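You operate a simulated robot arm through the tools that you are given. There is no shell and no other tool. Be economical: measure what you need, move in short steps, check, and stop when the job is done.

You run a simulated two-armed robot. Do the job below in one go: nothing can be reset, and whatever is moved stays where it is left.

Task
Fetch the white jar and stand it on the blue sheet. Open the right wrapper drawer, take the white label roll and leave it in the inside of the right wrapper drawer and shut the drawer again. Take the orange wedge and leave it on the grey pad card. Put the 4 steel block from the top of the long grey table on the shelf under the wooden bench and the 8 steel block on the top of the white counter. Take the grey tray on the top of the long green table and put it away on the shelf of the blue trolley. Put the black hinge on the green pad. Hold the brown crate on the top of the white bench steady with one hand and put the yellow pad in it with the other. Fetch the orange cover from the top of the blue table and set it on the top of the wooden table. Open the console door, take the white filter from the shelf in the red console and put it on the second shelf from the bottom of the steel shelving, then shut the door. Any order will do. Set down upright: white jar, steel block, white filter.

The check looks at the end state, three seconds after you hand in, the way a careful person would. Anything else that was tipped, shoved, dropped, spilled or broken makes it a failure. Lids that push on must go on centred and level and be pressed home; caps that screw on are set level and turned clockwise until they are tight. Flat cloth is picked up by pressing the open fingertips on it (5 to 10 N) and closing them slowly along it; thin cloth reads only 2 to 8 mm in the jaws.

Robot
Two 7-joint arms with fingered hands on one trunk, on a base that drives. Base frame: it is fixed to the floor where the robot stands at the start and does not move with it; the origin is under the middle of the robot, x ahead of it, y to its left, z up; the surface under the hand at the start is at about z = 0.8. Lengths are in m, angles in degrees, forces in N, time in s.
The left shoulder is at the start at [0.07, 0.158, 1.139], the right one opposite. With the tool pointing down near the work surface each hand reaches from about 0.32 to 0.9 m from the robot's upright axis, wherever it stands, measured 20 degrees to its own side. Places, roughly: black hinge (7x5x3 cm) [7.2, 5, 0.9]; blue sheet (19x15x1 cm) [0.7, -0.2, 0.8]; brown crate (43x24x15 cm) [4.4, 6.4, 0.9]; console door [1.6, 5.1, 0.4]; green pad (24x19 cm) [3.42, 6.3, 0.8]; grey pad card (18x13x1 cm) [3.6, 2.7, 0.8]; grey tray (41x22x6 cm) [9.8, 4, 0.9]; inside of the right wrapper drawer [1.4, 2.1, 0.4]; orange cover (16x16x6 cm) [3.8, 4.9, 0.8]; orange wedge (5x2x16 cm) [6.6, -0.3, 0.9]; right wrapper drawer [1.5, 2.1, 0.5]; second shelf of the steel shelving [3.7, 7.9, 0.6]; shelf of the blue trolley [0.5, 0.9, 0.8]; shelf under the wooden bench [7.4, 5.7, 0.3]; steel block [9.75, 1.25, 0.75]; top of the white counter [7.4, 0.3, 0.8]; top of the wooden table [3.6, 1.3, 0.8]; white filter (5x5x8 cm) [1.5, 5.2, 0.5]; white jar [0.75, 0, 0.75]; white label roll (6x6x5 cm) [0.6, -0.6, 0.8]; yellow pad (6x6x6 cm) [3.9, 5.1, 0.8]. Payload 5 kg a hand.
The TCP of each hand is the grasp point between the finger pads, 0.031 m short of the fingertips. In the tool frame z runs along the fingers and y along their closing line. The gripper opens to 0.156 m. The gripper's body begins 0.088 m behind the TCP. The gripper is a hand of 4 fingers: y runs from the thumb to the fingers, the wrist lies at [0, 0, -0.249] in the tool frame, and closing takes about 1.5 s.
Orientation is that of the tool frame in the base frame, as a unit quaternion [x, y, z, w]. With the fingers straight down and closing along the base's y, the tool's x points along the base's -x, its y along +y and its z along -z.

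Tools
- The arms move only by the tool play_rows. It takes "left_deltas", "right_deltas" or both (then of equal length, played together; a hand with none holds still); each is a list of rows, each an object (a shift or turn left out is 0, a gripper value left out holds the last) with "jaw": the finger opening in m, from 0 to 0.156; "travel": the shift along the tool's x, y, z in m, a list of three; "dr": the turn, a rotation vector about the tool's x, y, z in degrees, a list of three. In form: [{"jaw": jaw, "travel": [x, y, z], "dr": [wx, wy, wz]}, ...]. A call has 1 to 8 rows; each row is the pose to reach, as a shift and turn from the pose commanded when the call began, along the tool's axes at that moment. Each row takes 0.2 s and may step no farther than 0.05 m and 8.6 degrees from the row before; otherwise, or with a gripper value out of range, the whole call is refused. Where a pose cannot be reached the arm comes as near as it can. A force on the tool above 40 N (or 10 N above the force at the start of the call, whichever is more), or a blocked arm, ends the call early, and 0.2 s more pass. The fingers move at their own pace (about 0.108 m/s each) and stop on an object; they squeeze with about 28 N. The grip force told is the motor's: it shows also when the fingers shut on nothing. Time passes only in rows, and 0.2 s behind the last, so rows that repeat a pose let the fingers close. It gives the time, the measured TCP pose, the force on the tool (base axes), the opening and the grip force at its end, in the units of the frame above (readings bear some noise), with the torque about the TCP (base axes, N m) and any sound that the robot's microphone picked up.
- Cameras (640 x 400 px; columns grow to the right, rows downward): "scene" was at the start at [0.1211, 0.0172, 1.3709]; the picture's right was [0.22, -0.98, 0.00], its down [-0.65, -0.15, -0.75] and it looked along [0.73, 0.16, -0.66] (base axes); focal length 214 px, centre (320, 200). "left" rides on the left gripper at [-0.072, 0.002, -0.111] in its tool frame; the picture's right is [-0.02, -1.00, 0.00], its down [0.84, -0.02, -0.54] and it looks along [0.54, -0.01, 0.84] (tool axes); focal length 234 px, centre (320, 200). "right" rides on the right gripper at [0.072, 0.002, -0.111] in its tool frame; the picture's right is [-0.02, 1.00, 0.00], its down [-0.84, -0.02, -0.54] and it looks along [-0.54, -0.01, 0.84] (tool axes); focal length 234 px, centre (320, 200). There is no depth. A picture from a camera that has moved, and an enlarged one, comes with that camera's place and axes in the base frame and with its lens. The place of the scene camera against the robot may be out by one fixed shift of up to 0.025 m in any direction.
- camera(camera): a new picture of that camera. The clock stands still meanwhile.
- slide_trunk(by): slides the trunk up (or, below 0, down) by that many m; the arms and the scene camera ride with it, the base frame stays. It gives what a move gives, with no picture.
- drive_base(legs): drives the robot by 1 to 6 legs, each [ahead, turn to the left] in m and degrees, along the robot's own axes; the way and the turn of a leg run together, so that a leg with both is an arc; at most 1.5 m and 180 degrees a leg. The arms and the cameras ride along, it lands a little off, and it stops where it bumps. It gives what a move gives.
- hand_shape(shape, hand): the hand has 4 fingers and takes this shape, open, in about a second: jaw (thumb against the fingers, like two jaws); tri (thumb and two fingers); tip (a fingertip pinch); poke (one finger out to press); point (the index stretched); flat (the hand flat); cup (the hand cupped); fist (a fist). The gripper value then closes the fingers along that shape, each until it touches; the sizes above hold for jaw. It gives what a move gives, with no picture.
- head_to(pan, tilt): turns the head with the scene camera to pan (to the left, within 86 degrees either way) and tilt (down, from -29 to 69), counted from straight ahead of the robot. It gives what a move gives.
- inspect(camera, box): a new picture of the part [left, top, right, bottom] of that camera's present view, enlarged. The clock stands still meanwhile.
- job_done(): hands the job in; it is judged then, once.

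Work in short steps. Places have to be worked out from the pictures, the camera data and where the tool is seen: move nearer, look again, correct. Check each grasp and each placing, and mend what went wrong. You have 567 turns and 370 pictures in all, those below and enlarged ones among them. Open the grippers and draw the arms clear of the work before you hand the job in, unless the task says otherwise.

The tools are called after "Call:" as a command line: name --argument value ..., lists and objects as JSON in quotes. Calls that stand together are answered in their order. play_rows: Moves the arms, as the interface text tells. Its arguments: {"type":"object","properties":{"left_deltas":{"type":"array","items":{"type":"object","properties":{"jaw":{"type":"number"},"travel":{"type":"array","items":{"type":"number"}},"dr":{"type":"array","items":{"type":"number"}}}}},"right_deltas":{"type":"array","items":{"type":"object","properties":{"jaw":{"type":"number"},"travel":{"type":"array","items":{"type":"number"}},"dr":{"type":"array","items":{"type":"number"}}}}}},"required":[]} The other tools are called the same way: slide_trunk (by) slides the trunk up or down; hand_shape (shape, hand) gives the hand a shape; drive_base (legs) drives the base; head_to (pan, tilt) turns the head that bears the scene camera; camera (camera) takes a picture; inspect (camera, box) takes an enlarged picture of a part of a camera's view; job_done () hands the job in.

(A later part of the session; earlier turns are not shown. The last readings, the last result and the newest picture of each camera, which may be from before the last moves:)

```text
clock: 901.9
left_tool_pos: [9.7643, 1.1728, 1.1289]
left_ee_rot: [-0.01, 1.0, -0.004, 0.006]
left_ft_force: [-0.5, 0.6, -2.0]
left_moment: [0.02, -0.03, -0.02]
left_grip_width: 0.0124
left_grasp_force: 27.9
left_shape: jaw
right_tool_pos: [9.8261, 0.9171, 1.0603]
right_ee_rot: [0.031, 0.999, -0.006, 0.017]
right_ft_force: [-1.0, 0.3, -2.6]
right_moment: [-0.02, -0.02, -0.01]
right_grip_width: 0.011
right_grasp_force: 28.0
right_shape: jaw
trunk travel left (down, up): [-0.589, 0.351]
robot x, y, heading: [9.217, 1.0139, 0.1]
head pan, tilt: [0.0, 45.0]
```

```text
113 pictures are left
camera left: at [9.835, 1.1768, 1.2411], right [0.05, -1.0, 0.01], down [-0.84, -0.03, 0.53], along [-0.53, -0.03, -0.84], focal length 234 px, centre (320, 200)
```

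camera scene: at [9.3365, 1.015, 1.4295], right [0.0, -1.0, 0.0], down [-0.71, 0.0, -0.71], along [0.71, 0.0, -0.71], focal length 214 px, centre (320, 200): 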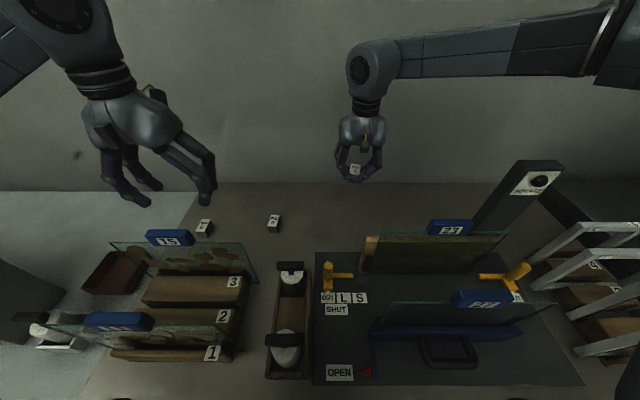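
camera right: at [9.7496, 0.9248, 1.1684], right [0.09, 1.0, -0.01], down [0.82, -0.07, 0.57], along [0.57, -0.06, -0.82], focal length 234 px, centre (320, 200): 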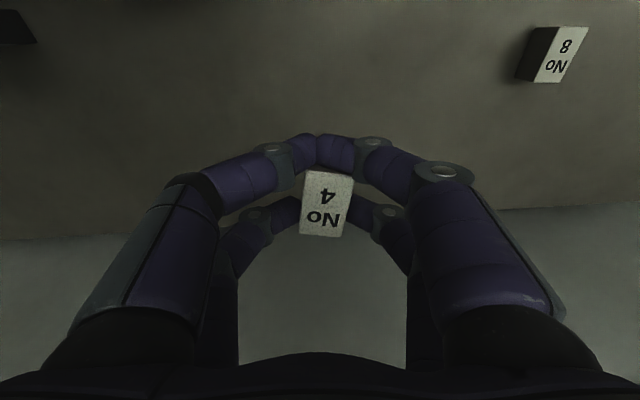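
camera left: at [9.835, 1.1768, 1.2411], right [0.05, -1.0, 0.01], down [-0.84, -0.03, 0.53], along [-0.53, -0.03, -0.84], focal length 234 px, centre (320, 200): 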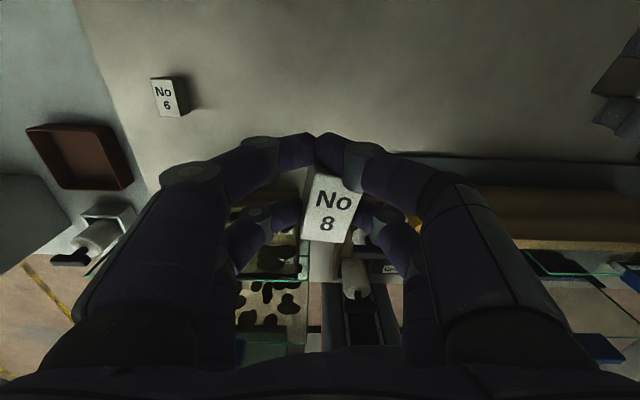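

Both blocks held. Raise the trunk, back out, and go to the east side of the white counter.

Call:
slide_trunk --by 0.2

Call:
drive_base --legs '[[-0.45, 0], [0, -136], [0.75, 0], [0, -44]]'

Call:
camera --camera "scene"

```text
clock: 904.1
left_tool_pos: [9.7653, 1.1727, 1.3275]
left_ee_rot: [-0.011, 1.0, -0.004, 0.005]
left_ft_force: [-0.3, -0.1, -1.7]
left_moment: [0.02, -0.01, 0.03]
left_grip_width: 0.0128
left_grasp_force: 28.4
left_shape: jaw
right_tool_pos: [9.8278, 0.9179, 1.2605]
right_ee_rot: [0.032, 0.999, -0.005, 0.017]
right_ft_force: [0.0, 0.1, -1.3]
right_moment: [-0.01, 0.05, 0.01]
right_grip_width: 0.0114
right_grasp_force: 28.3
right_shape: jaw
trunk travel left (down, up): [-0.789, 0.151]
robot x, y, heading: [9.2171, 1.0165, 0.5]
head pan, tilt: [0.0, 45.0]
```

```text
clock: 917.9
left_tool_pos: [7.7553, 0.2676, 1.3276]
left_ee_rot: [0.999, 0.051, -0.005, -0.005]
left_ft_force: [0.9, -0.6, -2.4]
left_moment: [0.01, -0.01, -0.02]
left_grip_width: 0.0125
left_grasp_force: 28.0
left_shape: jaw
right_tool_pos: [7.6717, 0.5161, 1.2602]
right_ee_rot: [1.0, 0.009, -0.018, -0.004]
right_ft_force: [0.6, 1.2, -2.3]
right_moment: [0.02, 0.02, -0.01]
right_grip_width: 0.0111
right_grasp_force: 28.2
right_shape: jaw
trunk travel left (down, up): [-0.789, 0.151]
robot x, y, heading: [8.2864, 0.4683, -175.4]
head pan, tilt: [0.0, 45.0]
```

```text
112 pictures are left
camera scene: at [8.1461, 0.4537, 1.6294], right [-0.08, 1.0, 0.0], down [0.7, 0.06, -0.71], along [-0.7, -0.06, -0.71], focal length 214 px, centre (320, 200)
```

scene: 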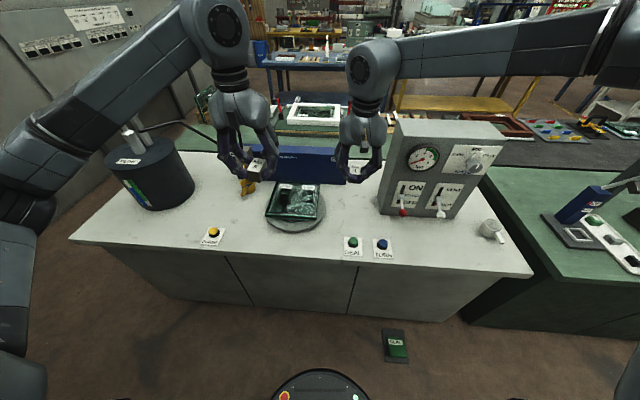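

Enlarge the counter to choose a free spot.

Call:
inspect --camera "scene" --box '[90, 140, 350, 270]'

```text
2.46 times, centred on (220, 205) of scene
camera zoom: at [8.1461, 0.4537, 1.6294], right [-0.08, 1.0, 0.0], down [0.7, 0.06, -0.71], along [-0.7, -0.06, -0.71], focal length 528 px, centre (566, 188)
```

zoom: 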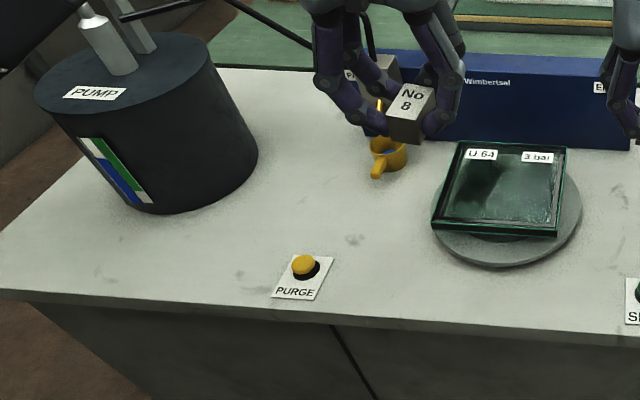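

Free spot at about [7.50, -0.03]. Shift the base south to (8.15, 0.17).

Call:
drive_base --legs '[[0, 60], [0.33, 0], [0, -64]]'

Call:
slide_trunk --by -0.2

Call:
camera --camera "left"

Call:
camera --camera "scene"

```text
clock: 925.4
left_tool_pos: [7.6167, -0.024, 1.3268]
left_ee_rot: [0.999, 0.043, -0.005, -0.004]
left_ft_force: [0.0, 1.2, -2.8]
left_moment: [-0.01, 0.02, 0.02]
left_grip_width: 0.0124
left_grasp_force: 28.3
left_shape: jaw
right_tool_pos: [7.5382, 0.2255, 1.259]
right_ee_rot: [1.0, 0.002, -0.017, -0.004]
right_ft_force: [0.0, -0.8, -1.8]
right_moment: [0.01, -0.01, -0.02]
right_grip_width: 0.0109
right_grasp_force: 28.7
right_shape: jaw
trunk travel left (down, up): [-0.789, 0.151]
robot x, y, heading: [8.1554, 0.1663, -176.1]
head pan, tilt: [0.0, 45.0]
```

```text
clock: 927.6
left_tool_pos: [7.6174, -0.0231, 1.1278]
left_ee_rot: [0.999, 0.043, -0.005, -0.004]
left_ft_force: [-0.9, -0.3, -2.2]
left_moment: [-0.03, 0.04, -0.03]
left_grip_width: 0.0124
left_grasp_force: 27.8
left_shape: jaw
right_tool_pos: [7.5375, 0.2267, 1.0593]
right_ee_rot: [1.0, 0.001, -0.017, -0.004]
right_ft_force: [0.2, -0.1, -2.1]
right_moment: [0.0, -0.03, 0.0]
right_grip_width: 0.0112
right_grasp_force: 28.2
right_shape: jaw
trunk travel left (down, up): [-0.589, 0.351]
robot x, y, heading: [8.1551, 0.1662, -176.0]
head pan, tilt: [0.0, 45.0]
```

```text
110 pictures are left
camera left: at [7.5474, -0.032, 1.2398], right [-0.11, 0.99, 0.01], down [0.84, 0.09, 0.54], along [0.53, 0.07, -0.84], focal length 234 px, centre (320, 200)
```

left: 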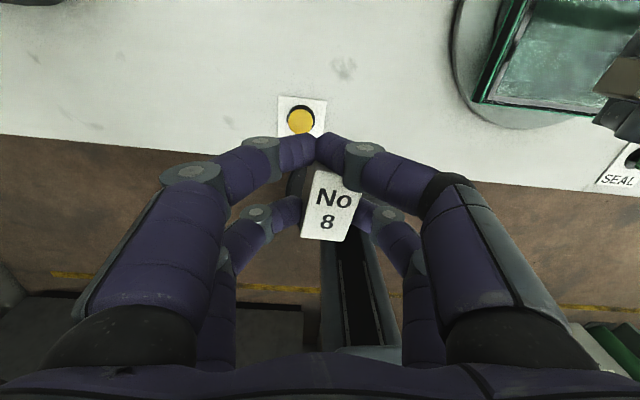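

```text
109 pictures are left
camera scene: at [8.0113, 0.1572, 1.4295], right [-0.07, 1.0, 0.0], down [0.71, 0.05, -0.71], along [-0.71, -0.05, -0.71], focal length 214 px, centre (320, 200)
```

scene: 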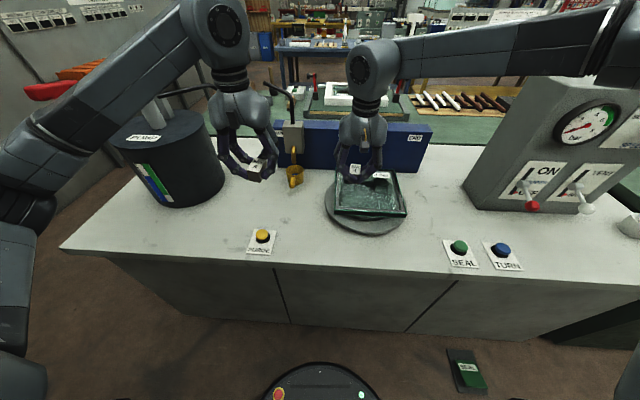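

Move No 8 over [7.46, -0.03] and lower.

Call:
play_rows --left_deltas '[{"travel": [-0.04, -0.002, 0]}, {"travel": [-0.08, -0.004, 0.01]}, {"travel": [-0.12, -0.006, 0.03]}, {"travel": [-0.157, -0.0065, 0.06]}, {"travel": [-0.157, -0.0065, 0.1]}, {"travel": [-0.157, -0.0065, 0.14]}, {"travel": [-0.157, -0.0065, 0.18]}, {"travel": [-0.157, -0.0065, 0.21]}]'

Call:
camera --camera "left"

```text
clock: 929.4
left_tool_pos: [7.4592, -0.0274, 0.9198]
left_ee_rot: [0.999, 0.045, -0.005, -0.006]
left_ft_force: [-0.5, 0.3, -1.8]
left_moment: [0.01, 0.02, 0.0]
left_grip_width: 0.0126
left_grasp_force: 27.7
left_shape: jaw
right_tool_pos: [7.5391, 0.2272, 1.0592]
right_ee_rot: [1.0, 0.001, -0.017, -0.005]
right_ft_force: [0.2, 0.7, -2.1]
right_moment: [0.03, -0.01, -0.02]
right_grip_width: 0.0109
right_grasp_force: 28.0
right_shape: jaw
trunk travel left (down, up): [-0.589, 0.351]
robot x, y, heading: [8.1509, 0.1689, -176.3]
head pan, tilt: [0.0, 45.0]
```

```text
108 pictures are left
camera left: at [7.3893, -0.0369, 1.0316], right [-0.11, 0.99, 0.01], down [0.84, 0.09, 0.54], along [0.53, 0.07, -0.84], focal length 234 px, centre (320, 200)
```

left: 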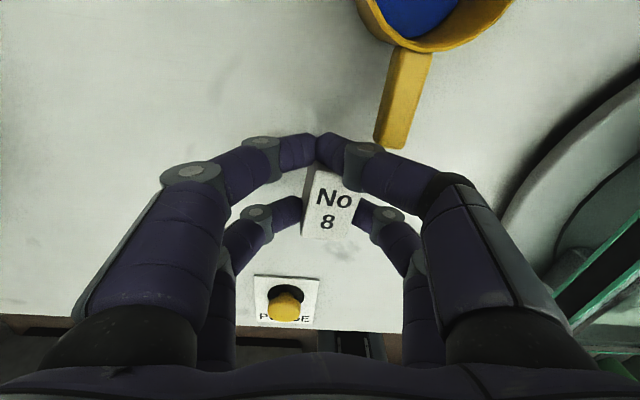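

The mug handle is near; shift 2.5 cm away from it and lower to contact.

Call:
play_rows --left_deltas '[{"travel": [0.01, 0.015, 0.0]}, {"travel": [0.015, 0.025, 0.02]}, {"travel": [0.015, 0.025, 0.04]}, {"travel": [0.015, 0.025, 0.05]}, {"travel": [0.015, 0.025, 0.056]}, {"travel": [0.015, 0.025, 0.062]}]'

```text
clock: 930.4
left_tool_pos: [7.4731, -0.0529, 0.8837]
left_ee_rot: [0.999, 0.046, -0.013, -0.008]
left_ft_force: [9.4, -2.4, 25.2]
left_moment: [0.34, -1.02, -0.14]
left_grip_width: 0.0128
left_grasp_force: 27.9
left_shape: jaw
right_tool_pos: [7.5406, 0.2264, 1.0606]
right_ee_rot: [1.0, 0.003, -0.018, -0.004]
right_ft_force: [-1.4, -0.8, -2.2]
right_moment: [0.02, -0.04, 0.0]
right_grip_width: 0.0109
right_grasp_force: 28.0
right_shape: jaw
trunk travel left (down, up): [-0.589, 0.351]
robot x, y, heading: [8.1562, 0.1717, -176.0]
head pan, tilt: [0.0, 45.0]
stopped in row 5 (left hand): the force on the tool passed its limit at 46 N (the readings are from after the stop); the commanded pose is now the measured one
```

Contact. Ease, open to 5.5 cm and lift.

Call:
play_rows --left_deltas '[{"travel": [0, 0, -0.002], "jaw": 0.03}, {"travel": [0, 0, -0.002], "jaw": 0.05}, {"travel": [0, 0, -0.002], "jaw": 0.055}, {"travel": [0, 0, -0.03]}, {"travel": [0, 0, -0.07]}, {"travel": [0, 0, -0.11]}, {"travel": [0, 0, -0.15]}, {"travel": [0.03, 0, -0.19]}]'

Call:
camera --camera "left"

```text
clock: 932.2
left_tool_pos: [7.5066, -0.0522, 1.0672]
left_ee_rot: [0.999, 0.045, -0.013, -0.007]
left_ft_force: [0.2, 0.1, -0.2]
left_moment: [0.0, 0.03, 0.0]
left_grip_width: 0.0549
left_grasp_force: 0.1
left_shape: jaw
right_tool_pos: [7.5401, 0.2266, 1.0608]
right_ee_rot: [1.0, 0.002, -0.018, -0.004]
right_ft_force: [0.9, 0.1, -1.5]
right_moment: [0.02, -0.01, -0.02]
right_grip_width: 0.0112
right_grasp_force: 28.0
right_shape: jaw
trunk travel left (down, up): [-0.589, 0.351]
robot x, y, heading: [8.1549, 0.1663, -175.9]
head pan, tilt: [0.0, 45.0]
```

```text
107 pictures are left
camera left: at [7.439, -0.0625, 1.1813], right [-0.11, 0.99, 0.02], down [0.85, 0.09, 0.52], along [0.52, 0.07, -0.85], focal length 234 px, centre (320, 200)
```

left: 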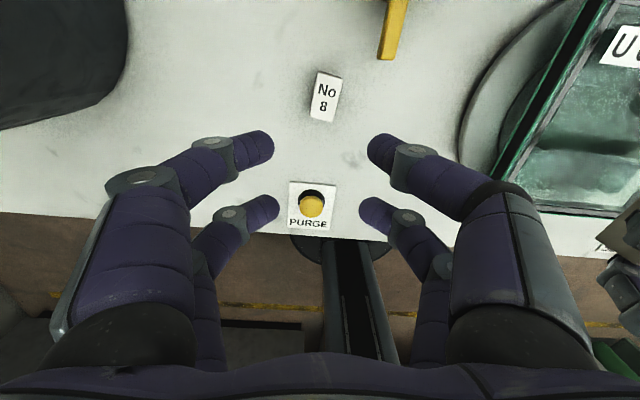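

No 8 stands on the counter. Now take No 4 to the wooden bench: back off and drive north along x≈8.5 to y≈5.6.

Call:
drive_base --legs '[[-0.35, 0], [0, -94], [1.5, 0], [1.5, 0], [1.3, 0]]'

Call:
head_to --pan 30 --tilt 30

Call:
camera --camera "scene"

```text
clock: 958.8
left_tool_pos: [8.0749, 5.1555, 1.066]
left_ee_rot: [0.742, -0.671, -0.003, -0.015]
left_ft_force: [-0.9, 0.3, -0.2]
left_moment: [0.02, -0.03, -0.01]
left_grip_width: 0.0546
left_grasp_force: 0.0
left_shape: jaw
right_tool_pos: [8.3528, 5.1242, 1.0588]
right_ee_rot: [0.713, -0.701, -0.01, -0.015]
right_ft_force: [-0.1, 0.9, -1.6]
right_moment: [-0.05, 0.0, 0.01]
right_grip_width: 0.0111
right_grasp_force: 28.1
right_shape: jaw
trunk travel left (down, up): [-0.589, 0.351]
robot x, y, heading: [8.3048, 4.5079, 95.0]
head pan, tilt: [0.0, 45.0]
```

```text
clock: 959.8
left_tool_pos: [8.0737, 5.1565, 1.0673]
left_ee_rot: [0.742, -0.67, -0.004, -0.014]
left_ft_force: [0.6, 0.3, 0.0]
left_moment: [0.01, 0.01, 0.01]
left_grip_width: 0.0549
left_grasp_force: 0.1
left_shape: jaw
right_tool_pos: [8.3525, 5.1259, 1.0602]
right_ee_rot: [0.712, -0.702, -0.009, -0.015]
right_ft_force: [-0.8, -0.7, -2.1]
right_moment: [-0.05, -0.01, -0.03]
right_grip_width: 0.0111
right_grasp_force: 28.1
right_shape: jaw
trunk travel left (down, up): [-0.589, 0.351]
robot x, y, heading: [8.3065, 4.5074, 94.7]
head pan, tilt: [30.0, 30.0]
```

```text
106 pictures are left
camera scene: at [8.2351, 4.6323, 1.452], right [0.82, 0.57, 0.0], down [0.28, -0.41, -0.87], along [-0.49, 0.71, -0.5], focal length 214 px, centre (320, 200)
```

scene: 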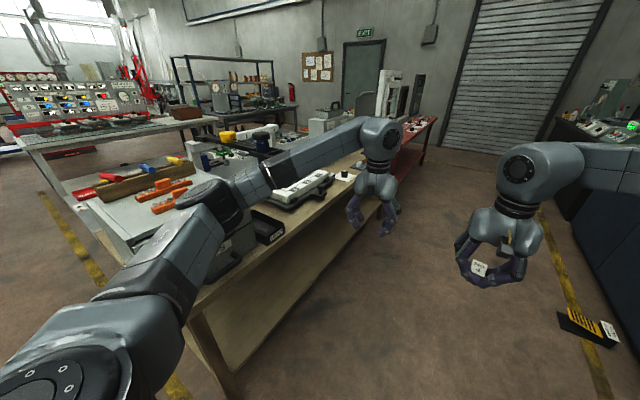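

Bench east edge is x≈7.69 with an open lower shelf. Drive to about (8.5, 5.55) and face -x.

Call:
drive_base --legs '[[0, -17], [1.07, 0], [0, 100]]'

Call:
head_to --pan 0 --tilt 45

Call:
camera --camera "scene"

```text
clock: 970.4
left_tool_pos: [7.8491, 5.4148, 1.0666]
left_ee_rot: [1.0, -0.013, -0.012, -0.008]
left_ft_force: [-0.1, 0.5, 0.5]
left_moment: [0.02, 0.01, -0.01]
left_grip_width: 0.0544
left_grasp_force: 0.0
left_shape: jaw
right_tool_pos: [7.9146, 5.6886, 1.0593]
right_ee_rot: [0.998, -0.056, -0.017, -0.006]
right_ft_force: [0.2, -0.1, -1.9]
right_moment: [-0.01, -0.04, 0.01]
right_grip_width: 0.0113
right_grasp_force: 27.5
right_shape: jaw
trunk travel left (down, up): [-0.589, 0.351]
robot x, y, heading: [8.5167, 5.5625, 177.3]
head pan, tilt: [30.0, 30.0]
```

```text
clock: 971.3
left_tool_pos: [7.8494, 5.4159, 1.0653]
left_ee_rot: [1.0, -0.012, -0.012, -0.008]
left_ft_force: [0.2, 0.0, -0.6]
left_moment: [-0.01, 0.0, -0.02]
left_grip_width: 0.0547
left_grasp_force: 0.1
left_shape: jaw
right_tool_pos: [7.9153, 5.6886, 1.0596]
right_ee_rot: [0.998, -0.055, -0.017, -0.005]
right_ft_force: [-1.0, -0.1, -2.3]
right_moment: [0.02, -0.04, 0.0]
right_grip_width: 0.0108
right_grasp_force: 28.1
right_shape: jaw
trunk travel left (down, up): [-0.589, 0.351]
robot x, y, heading: [8.5195, 5.5581, 177.4]
head pan, tilt: [0.0, 45.0]
```

```text
105 pictures are left
camera scene: at [8.3767, 5.5644, 1.4295], right [0.04, 1.0, 0.0], down [0.71, -0.03, -0.71], along [-0.71, 0.03, -0.71], focal length 214 px, centre (320, 200)
```

scene: 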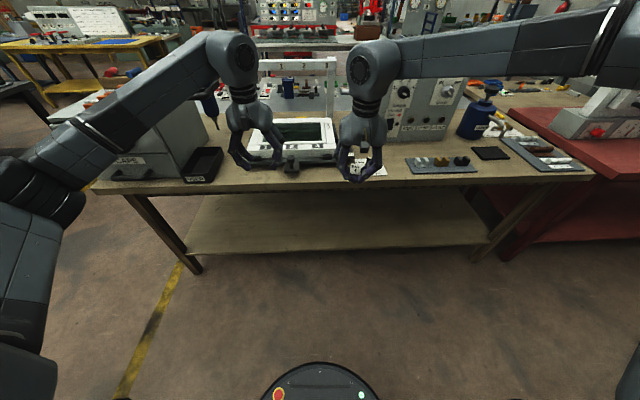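

Shelf below is empty (z≈0.3, front x≈7.67). Retract the left hand, lower the trunk 0.4, and lower the right hand in front of the bench.

Call:
play_rows --left_deltas '[{"travel": [0.04, 0.01, 0]}, {"travel": [0.08, 0.02, 0]}, {"travel": [0.12, 0.03, 0]}, {"travel": [0.16, 0.04, 0]}, {"travel": [0.2, 0.05, 0]}, {"travel": [0.24, 0.06, 0]}]'

Call:
slide_trunk --by -0.4

Call:
play_rows --right_deltas '[{"travel": [0.0, 0, 0.04]}, {"travel": [0.0, 0, 0.08]}, {"travel": [0.0, 0, 0.12]}, {"travel": [0.0, 0, 0.16]}, {"travel": [0.0, 0, 0.2]}, {"travel": [0.0, 0, 0.24]}, {"travel": [0.0, 0, 0.27]}]'

Call:
camera --camera "scene"

```text
clock: 972.7
left_tool_pos: [8.0915, 5.3483, 1.0604]
left_ee_rot: [1.0, -0.012, -0.012, -0.009]
left_ft_force: [1.0, -0.3, 0.4]
left_moment: [0.03, 0.04, -0.01]
left_grip_width: 0.0549
left_grasp_force: 0.1
left_shape: jaw
right_tool_pos: [7.9171, 5.688, 1.0611]
right_ee_rot: [0.998, -0.056, -0.018, -0.005]
right_ft_force: [-0.1, -0.6, -1.9]
right_moment: [0.0, -0.01, 0.01]
right_grip_width: 0.011
right_grasp_force: 28.5
right_shape: jaw
trunk travel left (down, up): [-0.589, 0.351]
robot x, y, heading: [8.5202, 5.5599, 177.5]
head pan, tilt: [0.0, 45.0]
```

```text
clock: 976.6
left_tool_pos: [8.089, 5.3485, 0.6588]
left_ee_rot: [1.0, -0.011, -0.012, -0.008]
left_ft_force: [-0.4, -0.6, 0.1]
left_moment: [0.0, -0.01, 0.0]
left_grip_width: 0.0547
left_grasp_force: 0.0
left_shape: jaw
right_tool_pos: [7.9153, 5.6877, 0.6597]
right_ee_rot: [0.998, -0.056, -0.018, -0.006]
right_ft_force: [0.2, -0.1, -2.3]
right_moment: [0.0, -0.03, 0.02]
right_grip_width: 0.0111
right_grasp_force: 28.3
right_shape: jaw
trunk travel left (down, up): [-0.189, 0.751]
robot x, y, heading: [8.5189, 5.5589, 177.6]
head pan, tilt: [0.0, 45.0]
```

```text
clock: 978.2
left_tool_pos: [8.0897, 5.3483, 0.6595]
left_ee_rot: [1.0, -0.013, -0.012, -0.007]
left_ft_force: [0.2, -0.1, 0.2]
left_moment: [0.02, 0.01, 0.03]
left_grip_width: 0.0548
left_grasp_force: 0.0
left_shape: jaw
right_tool_pos: [7.9342, 5.7203, 0.4212]
right_ee_rot: [0.998, -0.056, -0.019, -0.004]
right_ft_force: [0.3, 0.0, -2.3]
right_moment: [-0.02, -0.04, 0.01]
right_grip_width: 0.0115
right_grasp_force: 28.0
right_shape: jaw
right hand out of reach, approached as far as the arm can: row 5, 6, 7
trunk travel left (down, up): [-0.189, 0.751]
robot x, y, heading: [8.5203, 5.5611, 177.4]
head pan, tilt: [0.0, 45.0]
```

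```text
104 pictures are left
camera scene: at [8.3768, 5.5645, 1.0294], right [0.04, 1.0, 0.0], down [0.71, -0.03, -0.71], along [-0.71, 0.03, -0.71], focal length 214 px, centre (320, 200)
```

scene: 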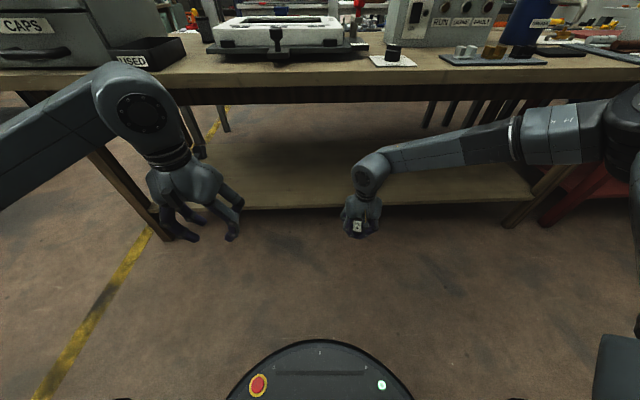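

Lower the trunk 5 cm more, pull the left hand in, then drive forward under the bench edge.

Call:
slide_trunk --by -0.05

Call:
play_rows --left_deltas '[{"travel": [0.03, 0.01, 0]}, {"travel": [0.06, 0.02, 0]}, {"travel": [0.09, 0.03, 0]}]'

Call:
drive_base --legs '[[0.2, 0]]'

Call:
camera --camera "scene"

Call:
camera --camera "right"

```text
clock: 979.1
left_tool_pos: [8.0898, 5.3482, 0.6091]
left_ee_rot: [1.0, -0.013, -0.012, -0.008]
left_ft_force: [-0.1, -0.2, 0.7]
left_moment: [0.03, 0.0, 0.04]
left_grip_width: 0.0545
left_grasp_force: 0.0
left_shape: jaw
right_tool_pos: [7.9345, 5.7212, 0.3706]
right_ee_rot: [0.998, -0.055, -0.018, -0.004]
right_ft_force: [1.2, -0.4, -1.8]
right_moment: [0.0, 0.02, 0.0]
right_grip_width: 0.0108
right_grasp_force: 28.1
right_shape: jaw
trunk travel left (down, up): [-0.139, 0.801]
robot x, y, heading: [8.5199, 5.5573, 177.5]
head pan, tilt: [0.0, 45.0]
```

```text
clock: 979.9
left_tool_pos: [8.1778, 5.317, 0.6067]
left_ee_rot: [1.0, -0.012, -0.013, -0.008]
left_ft_force: [0.8, 1.2, -0.7]
left_moment: [0.02, 0.02, 0.0]
left_grip_width: 0.0547
left_grasp_force: 0.0
left_shape: jaw
right_tool_pos: [7.9345, 5.7207, 0.37]
right_ee_rot: [0.998, -0.056, -0.018, -0.005]
right_ft_force: [-0.2, 0.4, -1.8]
right_moment: [0.01, 0.0, 0.0]
right_grip_width: 0.0107
right_grasp_force: 28.5
right_shape: jaw
trunk travel left (down, up): [-0.139, 0.801]
robot x, y, heading: [8.5216, 5.5569, 177.4]
head pan, tilt: [0.0, 45.0]
```

```text
clock: 981.5
left_tool_pos: [7.9718, 5.3281, 0.6057]
left_ee_rot: [1.0, -0.013, -0.012, -0.008]
left_ft_force: [-0.5, 0.5, -0.8]
left_moment: [-0.01, 0.02, -0.03]
left_grip_width: 0.0548
left_grasp_force: 0.2
left_shape: jaw
right_tool_pos: [7.7288, 5.7306, 0.3701]
right_ee_rot: [0.998, -0.057, -0.019, -0.005]
right_ft_force: [1.2, -0.2, -3.3]
right_moment: [-0.04, -0.02, 0.02]
right_grip_width: 0.0113
right_grasp_force: 28.3
right_shape: jaw
trunk travel left (down, up): [-0.139, 0.801]
robot x, y, heading: [8.311, 5.5693, 177.2]
head pan, tilt: [0.0, 45.0]
```

```text
103 pictures are left
camera scene: at [8.1699, 5.5739, 0.9794], right [0.05, 1.0, 0.0], down [0.71, -0.03, -0.71], along [-0.71, 0.03, -0.71], focal length 214 px, centre (320, 200)
```

scene: 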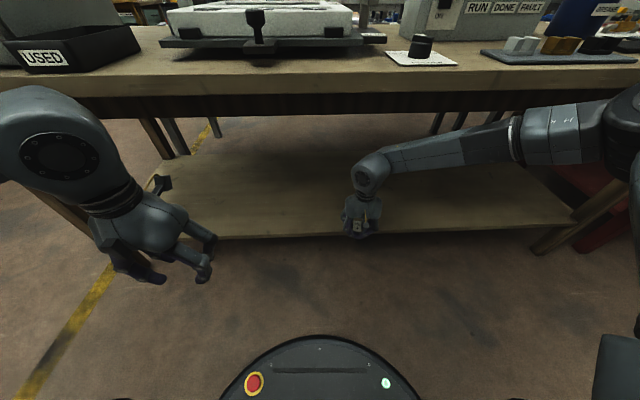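

```text
102 pictures are left
camera right: at [7.8027, 5.7195, 0.4786], right [-0.14, -0.99, -0.01], down [-0.81, 0.11, 0.57], along [-0.57, 0.08, -0.82], focal length 234 px, centre (320, 200)
```

right: 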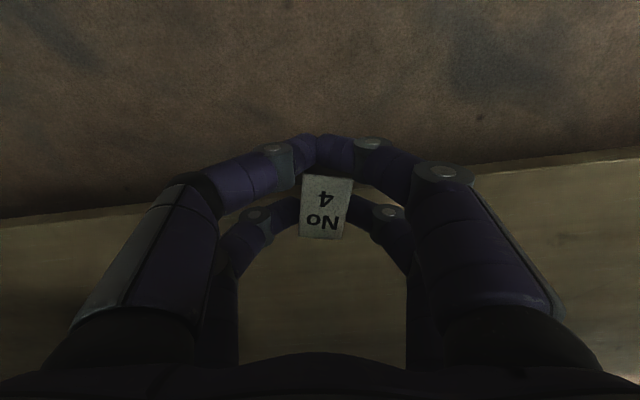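

Drive 0.13 m further to bring the block over the shelf.

Call:
drive_base --legs '[[0.13, 0]]'

Call:
camera --camera "right"

Call:
camera --camera "scene"

```text
clock: 982.9
left_tool_pos: [7.8502, 5.3326, 0.6078]
left_ee_rot: [1.0, -0.014, -0.011, -0.009]
left_ft_force: [-0.3, 0.4, -0.2]
left_moment: [-0.01, -0.02, 0.02]
left_grip_width: 0.0549
left_grasp_force: 0.0
left_shape: jaw
right_tool_pos: [7.6245, 5.7377, 0.3635]
right_ee_rot: [0.999, -0.051, -0.009, -0.005]
right_ft_force: [0.4, -1.3, -1.5]
right_moment: [-0.02, 0.0, 0.01]
right_grip_width: 0.011
right_grasp_force: 27.7
right_shape: jaw
trunk travel left (down, up): [-0.139, 0.801]
robot x, y, heading: [8.1912, 5.5761, 176.7]
head pan, tilt: [0.0, 45.0]
stopped in leg 1: the robot was blocked; the commanded pose is now the measured one
```

```text
101 pictures are left
camera right: at [7.6971, 5.7274, 0.4731], right [-0.13, -0.99, -0.01], down [-0.82, 0.1, 0.56], along [-0.55, 0.08, -0.83], focal length 234 px, centre (320, 200)
```

right: 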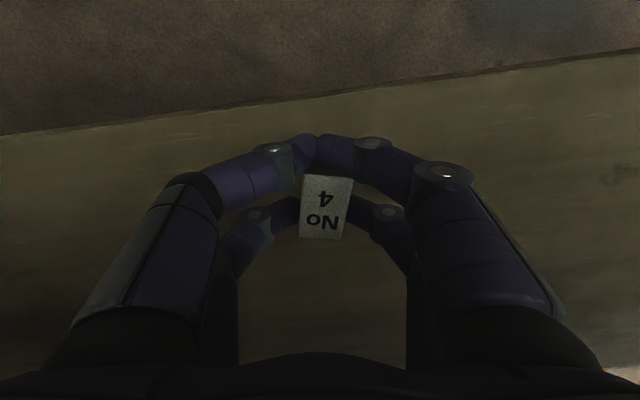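

```text
100 pictures are left
camera scene: at [8.051, 5.5798, 0.9802], right [0.05, 1.0, 0.0], down [0.7, -0.04, -0.71], along [-0.71, 0.04, -0.71], focal length 214 px, centre (320, 200)
```

scene: 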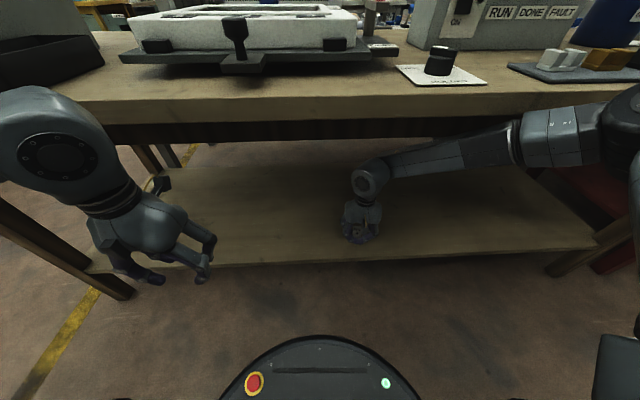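

Blocked by the apron; block is 2–3 cm inside the shelf edge. Ease back 1 cm and lower via trunk to free the wrist, then advance again.

Call:
drive_base --legs '[[-0.015, 0]]'

Call:
slide_trunk --by -0.015

Call:
drive_base --legs '[[0.04, 0]]'

```text
clock: 983.6
left_tool_pos: [7.8644, 5.333, 0.6078]
left_ee_rot: [1.0, -0.015, -0.013, -0.009]
left_ft_force: [0.1, 1.6, 0.1]
left_moment: [0.02, 0.03, 0.01]
left_grip_width: 0.055
left_grasp_force: 0.0
left_shape: jaw
right_tool_pos: [7.6375, 5.7378, 0.3624]
right_ee_rot: [0.999, -0.052, -0.007, -0.004]
right_ft_force: [0.4, -1.2, -2.3]
right_moment: [-0.03, -0.02, 0.0]
right_grip_width: 0.0112
right_grasp_force: 28.4
right_shape: jaw
trunk travel left (down, up): [-0.139, 0.801]
robot x, y, heading: [8.2093, 5.5745, 177.2]
head pan, tilt: [0.0, 45.0]
```

```text
clock: 984.3
left_tool_pos: [7.8641, 5.3327, 0.5925]
left_ee_rot: [1.0, -0.015, -0.012, -0.008]
left_ft_force: [0.3, -0.4, 0.9]
left_moment: [-0.01, 0.02, 0.03]
left_grip_width: 0.0549
left_grasp_force: 0.0
left_shape: jaw
right_tool_pos: [7.6378, 5.7372, 0.3492]
right_ee_rot: [0.999, -0.052, -0.008, -0.003]
right_ft_force: [0.1, -0.5, -1.7]
right_moment: [0.01, -0.02, -0.01]
right_grip_width: 0.0113
right_grasp_force: 28.0
right_shape: jaw
trunk travel left (down, up): [-0.124, 0.816]
robot x, y, heading: [8.2075, 5.5729, 176.9]
head pan, tilt: [0.0, 45.0]
```

```text
clock: 985.1
left_tool_pos: [7.8258, 5.3353, 0.5908]
left_ee_rot: [1.0, -0.014, -0.013, -0.008]
left_ft_force: [0.0, 0.4, 0.8]
left_moment: [0.0, 0.01, 0.02]
left_grip_width: 0.0547
left_grasp_force: 0.1
left_shape: jaw
right_tool_pos: [7.6017, 5.7392, 0.344]
right_ee_rot: [0.999, -0.051, -0.004, -0.003]
right_ft_force: [0.5, 0.2, -1.9]
right_moment: [0.03, -0.02, 0.01]
right_grip_width: 0.0113
right_grasp_force: 28.2
right_shape: jaw
trunk travel left (down, up): [-0.124, 0.816]
robot x, y, heading: [8.1662, 5.5804, 176.8]
head pan, tilt: [0.0, 45.0]
```

Now at x=7.60. Lower to contact.

Call:
slide_trunk --by -0.008

Call:
slide_trunk --by -0.008

```text
clock: 985.7
left_tool_pos: [7.8246, 5.3351, 0.5846]
left_ee_rot: [1.0, -0.014, -0.012, -0.008]
left_ft_force: [-0.4, 0.5, 0.7]
left_moment: [-0.01, 0.02, 0.0]
left_grip_width: 0.0545
left_grasp_force: 0.0
left_shape: jaw
right_tool_pos: [7.6006, 5.7386, 0.3367]
right_ee_rot: [0.999, -0.05, -0.004, -0.004]
right_ft_force: [0.0, -0.3, -1.4]
right_moment: [0.03, -0.05, 0.01]
right_grip_width: 0.0112
right_grasp_force: 27.5
right_shape: jaw
trunk travel left (down, up): [-0.116, 0.824]
robot x, y, heading: [8.1634, 5.576, 177.0]
head pan, tilt: [0.0, 45.0]
```

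```text
clock: 986.3
left_tool_pos: [7.8249, 5.3353, 0.5762]
left_ee_rot: [1.0, -0.014, -0.012, -0.009]
left_ft_force: [0.3, -0.6, -1.0]
left_moment: [0.04, 0.0, -0.02]
left_grip_width: 0.0548
left_grasp_force: 0.1
left_shape: jaw
right_tool_pos: [7.6021, 5.7397, 0.328]
right_ee_rot: [0.999, -0.051, -0.003, -0.004]
right_ft_force: [-0.1, 0.1, -2.6]
right_moment: [-0.01, -0.06, -0.01]
right_grip_width: 0.0109
right_grasp_force: 28.3
right_shape: jaw
trunk travel left (down, up): [-0.108, 0.832]
robot x, y, heading: [8.1635, 5.5759, 177.3]
head pan, tilt: [0.0, 45.0]
```

Call:
slide_trunk --by -0.012

Call:
slide_trunk --by -0.01

Call:
camera --camera "right"

```text
clock: 986.9
left_tool_pos: [7.8254, 5.3338, 0.564]
left_ee_rot: [1.0, -0.013, -0.012, -0.008]
left_ft_force: [0.0, -0.3, -0.3]
left_moment: [-0.02, 0.02, 0.01]
left_grip_width: 0.0549
left_grasp_force: 0.1
left_shape: jaw
right_tool_pos: [7.6011, 5.7383, 0.3157]
right_ee_rot: [0.999, -0.051, -0.003, -0.003]
right_ft_force: [-0.3, -0.3, -2.3]
right_moment: [0.02, -0.02, -0.01]
right_grip_width: 0.0112
right_grasp_force: 27.8
right_shape: jaw
trunk travel left (down, up): [-0.096, 0.844]
robot x, y, heading: [8.1715, 5.5758, 177.0]
head pan, tilt: [0.0, 45.0]
```

```text
clock: 987.5
left_tool_pos: [7.824, 5.3344, 0.5533]
left_ee_rot: [1.0, -0.013, -0.013, -0.007]
left_ft_force: [-0.3, -0.3, 0.2]
left_moment: [-0.02, 0.0, 0.04]
left_grip_width: 0.0546
left_grasp_force: 0.1
left_shape: jaw
right_tool_pos: [7.601, 5.7381, 0.3062]
right_ee_rot: [0.999, -0.05, -0.004, -0.003]
right_ft_force: [0.0, -0.2, -1.5]
right_moment: [0.04, -0.01, 0.03]
right_grip_width: 0.0112
right_grasp_force: 28.1
right_shape: jaw
trunk travel left (down, up): [-0.086, 0.854]
robot x, y, heading: [8.1666, 5.5791, 177.1]
head pan, tilt: [0.0, 45.0]
```

```text
99 pictures are left
camera right: at [7.6732, 5.7284, 0.4162], right [-0.12, -0.99, -0.01], down [-0.83, 0.1, 0.55], along [-0.55, 0.07, -0.83], focal length 234 px, centre (320, 200)
```

right: 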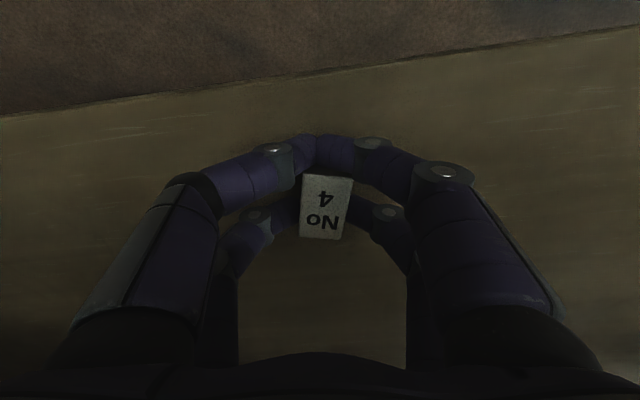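

Shelf is lower than thought. Continue lowering in steps.

Call:
slide_trunk --by -0.015

Call:
slide_trunk --by -0.012

Call:
slide_trunk --by -0.012

```text
clock: 988.0
left_tool_pos: [7.8251, 5.3344, 0.541]
left_ee_rot: [1.0, -0.014, -0.013, -0.008]
left_ft_force: [-0.2, 0.0, 0.6]
left_moment: [0.0, 0.0, 0.01]
left_grip_width: 0.055
left_grasp_force: 0.1
left_shape: jaw
right_tool_pos: [7.6, 5.736, 0.2996]
right_ee_rot: [0.999, -0.051, -0.007, -0.001]
right_ft_force: [6.1, 0.6, 21.8]
right_moment: [0.18, 0.42, -0.1]
right_grip_width: 0.0123
right_grasp_force: 28.0
right_shape: jaw
trunk travel left (down, up): [-0.071, 0.869]
robot x, y, heading: [8.1683, 5.5734, 177.3]
head pan, tilt: [0.0, 45.0]
stopped: the force on the tool passed its limit at 44 N (the readings are from after the stop); the commanded pose is now the measured one
```

```text
clock: 988.4
left_tool_pos: [7.8267, 5.3345, 0.5367]
left_ee_rot: [1.0, -0.013, -0.012, -0.008]
left_ft_force: [-0.4, 0.0, -0.7]
left_moment: [0.02, 0.01, -0.03]
left_grip_width: 0.0549
left_grasp_force: 0.1
left_shape: jaw
right_tool_pos: [7.598, 5.7353, 0.3001]
right_ee_rot: [0.999, -0.051, -0.009, 0.001]
right_ft_force: [6.5, 1.3, 21.9]
right_moment: [0.17, 0.39, -0.08]
right_grip_width: 0.0129
right_grasp_force: 28.3
right_shape: jaw
trunk travel left (down, up): [-0.068, 0.872]
robot x, y, heading: [8.1676, 5.58, 177.0]
head pan, tilt: [0.0, 45.0]
stopped: the force on the tool passed its limit at 46 N (the readings are from after the stop); the commanded pose is now the measured one
```

```text
clock: 988.8
left_tool_pos: [7.8261, 5.3344, 0.5328]
left_ee_rot: [1.0, -0.016, -0.011, -0.008]
left_ft_force: [0.4, -0.1, -0.4]
left_moment: [0.01, -0.03, -0.02]
left_grip_width: 0.0545
left_grasp_force: 0.0
left_shape: jaw
right_tool_pos: [7.5974, 5.7349, 0.2987]
right_ee_rot: [0.999, -0.053, -0.01, 0.001]
right_ft_force: [7.6, 2.2, 22.8]
right_moment: [0.19, 0.4, -0.11]
right_grip_width: 0.013
right_grasp_force: 28.0
right_shape: jaw
trunk travel left (down, up): [-0.065, 0.875]
robot x, y, heading: [8.1681, 5.5795, 176.8]
head pan, tilt: [0.0, 45.0]
stopped: the force on the tool passed its limit at 47 N (the readings are from after the stop); the commanded pose is now the measured one
```

Contact. Open to 6 cm, check, then raise.

Call:
play_rows --right_deltas '[{"jaw": 0.03}, {"jaw": 0.05}, {"jaw": 0.06}, {"jaw": 0.06}]'

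Call:
slide_trunk --by 0.07

Call:
camera --camera "right"

```text
clock: 989.8
left_tool_pos: [7.8244, 5.3342, 0.5319]
left_ee_rot: [1.0, -0.014, -0.011, -0.008]
left_ft_force: [0.3, 0.2, 0.0]
left_moment: [0.04, 0.0, 0.0]
left_grip_width: 0.0548
left_grasp_force: 0.1
left_shape: jaw
right_tool_pos: [7.5971, 5.7356, 0.295]
right_ee_rot: [0.999, -0.051, -0.01, 0.0]
right_ft_force: [0.1, 0.4, 0.4]
right_moment: [0.0, 0.0, 0.0]
right_grip_width: 0.0598
right_grasp_force: 0.1
right_shape: jaw
trunk travel left (down, up): [-0.065, 0.875]
robot x, y, heading: [8.1688, 5.5718, 176.6]
head pan, tilt: [0.0, 45.0]
```

```text
clock: 990.8
left_tool_pos: [7.8256, 5.3355, 0.5996]
left_ee_rot: [1.0, -0.015, -0.011, -0.007]
left_ft_force: [0.1, -0.3, 0.2]
left_moment: [0.0, 0.01, -0.02]
left_grip_width: 0.0552
left_grasp_force: 0.2
left_shape: jaw
right_tool_pos: [7.617, 5.7349, 0.3444]
right_ee_rot: [0.999, -0.047, 0.01, -0.001]
right_ft_force: [0.7, 0.4, -0.4]
right_moment: [0.0, 0.01, 0.0]
right_grip_width: 0.0597
right_grasp_force: 0.0
right_shape: jaw
trunk travel left (down, up): [-0.135, 0.805]
robot x, y, heading: [8.1683, 5.5761, 176.9]
head pan, tilt: [0.0, 45.0]
```

```text
98 pictures are left
camera right: at [7.6857, 5.7257, 0.4557], right [-0.12, -0.99, 0.0], down [-0.84, 0.1, 0.53], along [-0.52, 0.07, -0.85], focal length 234 px, centre (320, 200)
```

right: 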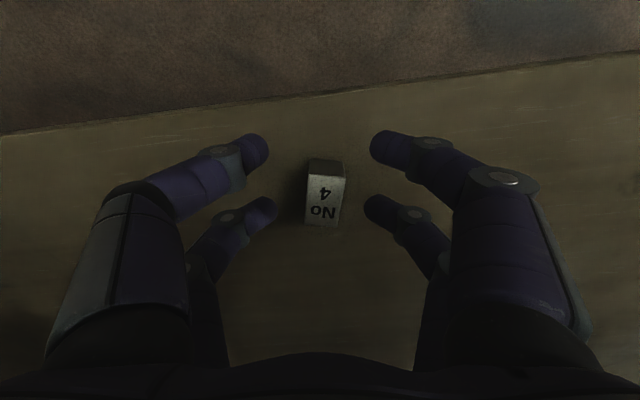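

No 4 stands upright on the shelf. Back straight out.

Call:
drive_base --legs '[[-0.45, 0]]'

Call:
slide_trunk --by 0.4

Call:
camera --camera "scene"

```text
clock: 993.5
left_tool_pos: [8.2687, 5.3104, 0.6028]
left_ee_rot: [1.0, -0.012, -0.013, -0.007]
left_ft_force: [0.4, 0.5, 0.9]
left_moment: [0.0, 0.01, -0.01]
left_grip_width: 0.0547
left_grasp_force: 0.0
left_shape: jaw
right_tool_pos: [8.039, 5.7084, 0.3655]
right_ee_rot: [0.999, -0.048, -0.008, -0.002]
right_ft_force: [0.1, -0.1, 0.0]
right_moment: [-0.01, 0.0, -0.01]
right_grip_width: 0.0598
right_grasp_force: 0.1
right_shape: jaw
trunk travel left (down, up): [-0.135, 0.805]
robot x, y, heading: [8.6091, 5.5551, 177.2]
head pan, tilt: [0.0, 45.0]
```

```text
clock: 997.4
left_tool_pos: [8.2685, 5.3107, 1.0018]
left_ee_rot: [1.0, -0.011, -0.011, -0.007]
left_ft_force: [0.3, 0.8, 0.2]
left_moment: [-0.03, 0.01, -0.04]
left_grip_width: 0.0546
left_grasp_force: 0.0
left_shape: jaw
right_tool_pos: [8.038, 5.7084, 0.7652]
right_ee_rot: [0.999, -0.048, -0.009, 0.0]
right_ft_force: [-0.4, 0.2, 0.7]
right_moment: [-0.04, 0.02, -0.01]
right_grip_width: 0.0599
right_grasp_force: 0.1
right_shape: jaw
trunk travel left (down, up): [-0.535, 0.405]
robot x, y, heading: [8.6132, 5.5549, 177.0]
head pan, tilt: [0.0, 45.0]
```

```text
97 pictures are left
camera scene: at [8.467, 5.558, 1.3752], right [0.05, 1.0, 0.0], down [0.71, -0.03, -0.71], along [-0.71, 0.03, -0.71], focal length 214 px, centre (320, 200)
```

scene: 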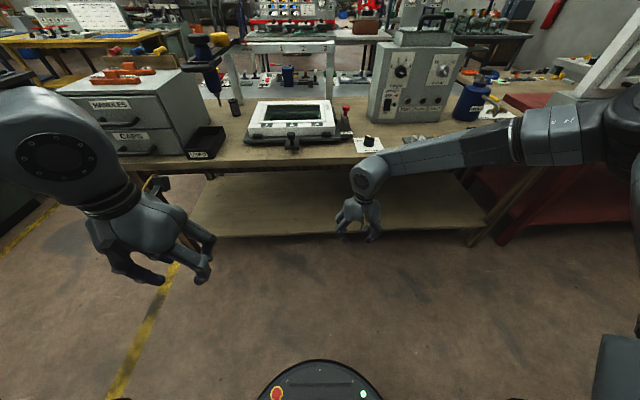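

Raise the right hand and drive to the long green table for the grey tray.

Call:
play_rows --right_deltas '[{"travel": [0.02, 0, -0.045], "jaw": 0.156}, {"travel": [0.04, 0, -0.09]}, {"travel": [0.06, 0, -0.13]}, {"travel": [0.08, 0, -0.17]}, {"travel": [0.1, 0, -0.21]}, {"travel": [0.12, 0, -0.25]}, {"travel": [0.12, 0, -0.29]}]' --left_deltas '[{"travel": [-0.02, 0, -0.02], "jaw": 0.156}, {"travel": [-0.04, 0, -0.04]}, {"travel": [-0.06, 0, -0.05]}, {"travel": [-0.08, 0, -0.05]}, {"travel": [-0.1, 0, -0.05]}, {"travel": [-0.1, 0, -0.05]}, {"travel": [-0.1, 0, -0.05]}]'

Call:
drive_base --legs '[[0, 93], [1.45, 0], [0, 90]]'

Call:
camera --camera "scene"

```text
clock: 999.0
left_tool_pos: [8.1703, 5.3119, 1.0565]
left_ee_rot: [1.0, -0.011, -0.012, -0.008]
left_ft_force: [-0.1, 0.1, -0.9]
left_moment: [0.05, 0.02, -0.02]
left_grip_width: 0.1559
left_grasp_force: 0.0
left_shape: jaw
right_tool_pos: [8.1633, 5.6954, 1.0533]
right_ee_rot: [0.999, -0.048, -0.009, -0.001]
right_ft_force: [-0.2, -0.3, -0.6]
right_moment: [0.02, -0.01, 0.01]
right_grip_width: 0.1558
right_grasp_force: 0.0
right_shape: jaw
trunk travel left (down, up): [-0.535, 0.405]
robot x, y, heading: [8.6091, 5.5536, 177.3]
head pan, tilt: [0.0, 45.0]
```

```text
clock: 1014.2
left_tool_pos: [9.0424, 4.3115, 1.0547]
left_ee_rot: [-0.023, 1.0, -0.008, 0.012]
left_ft_force: [0.0, -0.5, 0.5]
left_moment: [0.01, 0.02, -0.02]
left_grip_width: 0.1558
left_grasp_force: 0.0
left_shape: jaw
right_tool_pos: [9.0758, 3.9285, 1.0539]
right_ee_rot: [0.013, 1.0, 0.0, 0.009]
right_ft_force: [0.8, -0.1, -1.3]
right_moment: [0.02, 0.02, 0.02]
right_grip_width: 0.1559
right_grasp_force: 0.0
right_shape: jaw
trunk travel left (down, up): [-0.535, 0.405]
robot x, y, heading: [8.6238, 4.038, 1.4]
head pan, tilt: [0.0, 45.0]
```

```text
96 pictures are left
camera scene: at [8.7411, 4.0402, 1.3752], right [0.02, -1.0, 0.0], down [-0.71, -0.02, -0.71], along [0.71, 0.01, -0.71], focal length 214 px, centre (320, 200)
```

scene: 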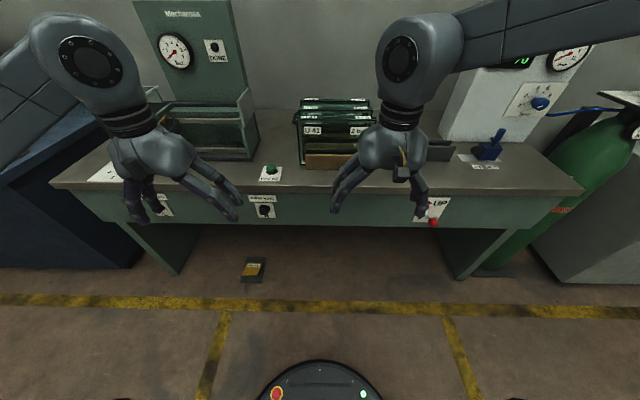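

Enlarge the table to find the tray.

Call:
inspect --camera "scene" --box '[220, 60, 480, 210]'

```text
2.46 times, centred on (350, 135) of scene
camera zoom: at [8.7411, 4.0402, 1.3752], right [0.02, -1.0, 0.0], down [-0.71, -0.02, -0.71], along [0.71, 0.01, -0.71], focal length 528 px, centre (246, 360)
```

zoom: 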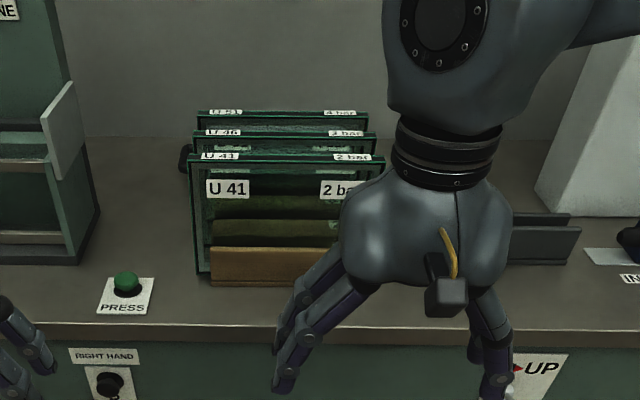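

Move the right hand aside and look again.

Call:
play_rows --right_deltas '[{"travel": [0.03, -0.03, -0.02]}, {"travel": [0.06, -0.06, -0.04]}, {"travel": [0.08, -0.1, -0.06]}, {"travel": [0.08, -0.14, -0.06]}, {"travel": [0.08, -0.18, -0.06]}]'

Call:
slide_trunk --by 0.2

Call:
camera --camera "scene"

Call:
inspect --camera "scene" --box '[250, 80, 510, 230]'

```text
clock: 1015.4
left_tool_pos: [9.0419, 4.3099, 1.0575]
left_ee_rot: [-0.023, 1.0, -0.007, 0.012]
left_ft_force: [0.5, -0.4, 0.2]
left_moment: [0.05, -0.01, -0.01]
left_grip_width: 0.156
left_grasp_force: 0.1
left_shape: jaw
right_tool_pos: [8.9909, 3.749, 1.1104]
right_ee_rot: [0.013, 1.0, 0.002, 0.008]
right_ft_force: [-0.2, 0.5, 0.3]
right_moment: [0.03, 0.0, 0.0]
right_grip_width: 0.1558
right_grasp_force: 0.0
right_shape: jaw
trunk travel left (down, up): [-0.535, 0.405]
robot x, y, heading: [8.6199, 4.0413, 1.3]
head pan, tilt: [0.0, 45.0]
```

```text
clock: 1017.6
left_tool_pos: [9.0426, 4.312, 1.2549]
left_ee_rot: [-0.023, 1.0, -0.007, 0.013]
left_ft_force: [0.5, -0.5, 0.5]
left_moment: [0.0, -0.01, -0.01]
left_grip_width: 0.1561
left_grasp_force: 0.0
left_shape: jaw
right_tool_pos: [8.9919, 3.7499, 1.3118]
right_ee_rot: [0.013, 1.0, 0.0, 0.009]
right_ft_force: [0.1, -0.3, -0.3]
right_moment: [0.0, -0.02, 0.01]
right_grip_width: 0.1558
right_grasp_force: 0.1
right_shape: jaw
trunk travel left (down, up): [-0.735, 0.205]
robot x, y, heading: [8.6196, 4.0393, 1.5]
head pan, tilt: [0.0, 45.0]
```

```text
94 pictures are left
camera scene: at [8.7412, 4.0399, 1.5752], right [0.02, -1.0, 0.0], down [-0.71, -0.02, -0.71], along [0.71, 0.02, -0.71], focal length 214 px, centre (320, 200)
```

scene: 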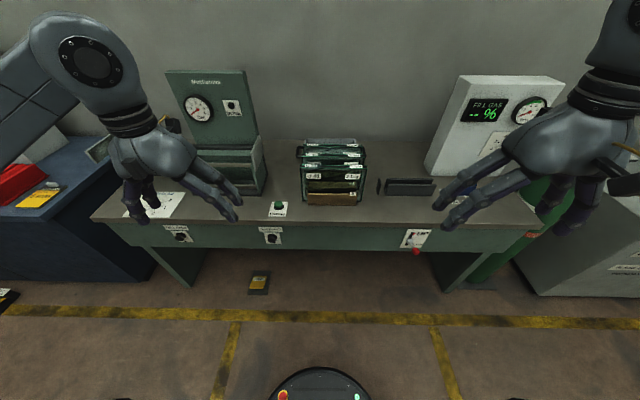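

```text
2.46 times, centred on (380, 155) of scene
camera zoom: at [8.7412, 4.0399, 1.5752], right [0.02, -1.0, 0.0], down [-0.71, -0.02, -0.71], along [0.71, 0.02, -0.71], focal length 528 px, centre (172, 311)
```

zoom: 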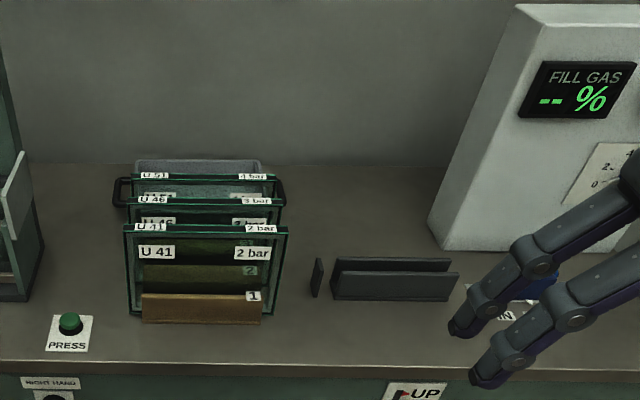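

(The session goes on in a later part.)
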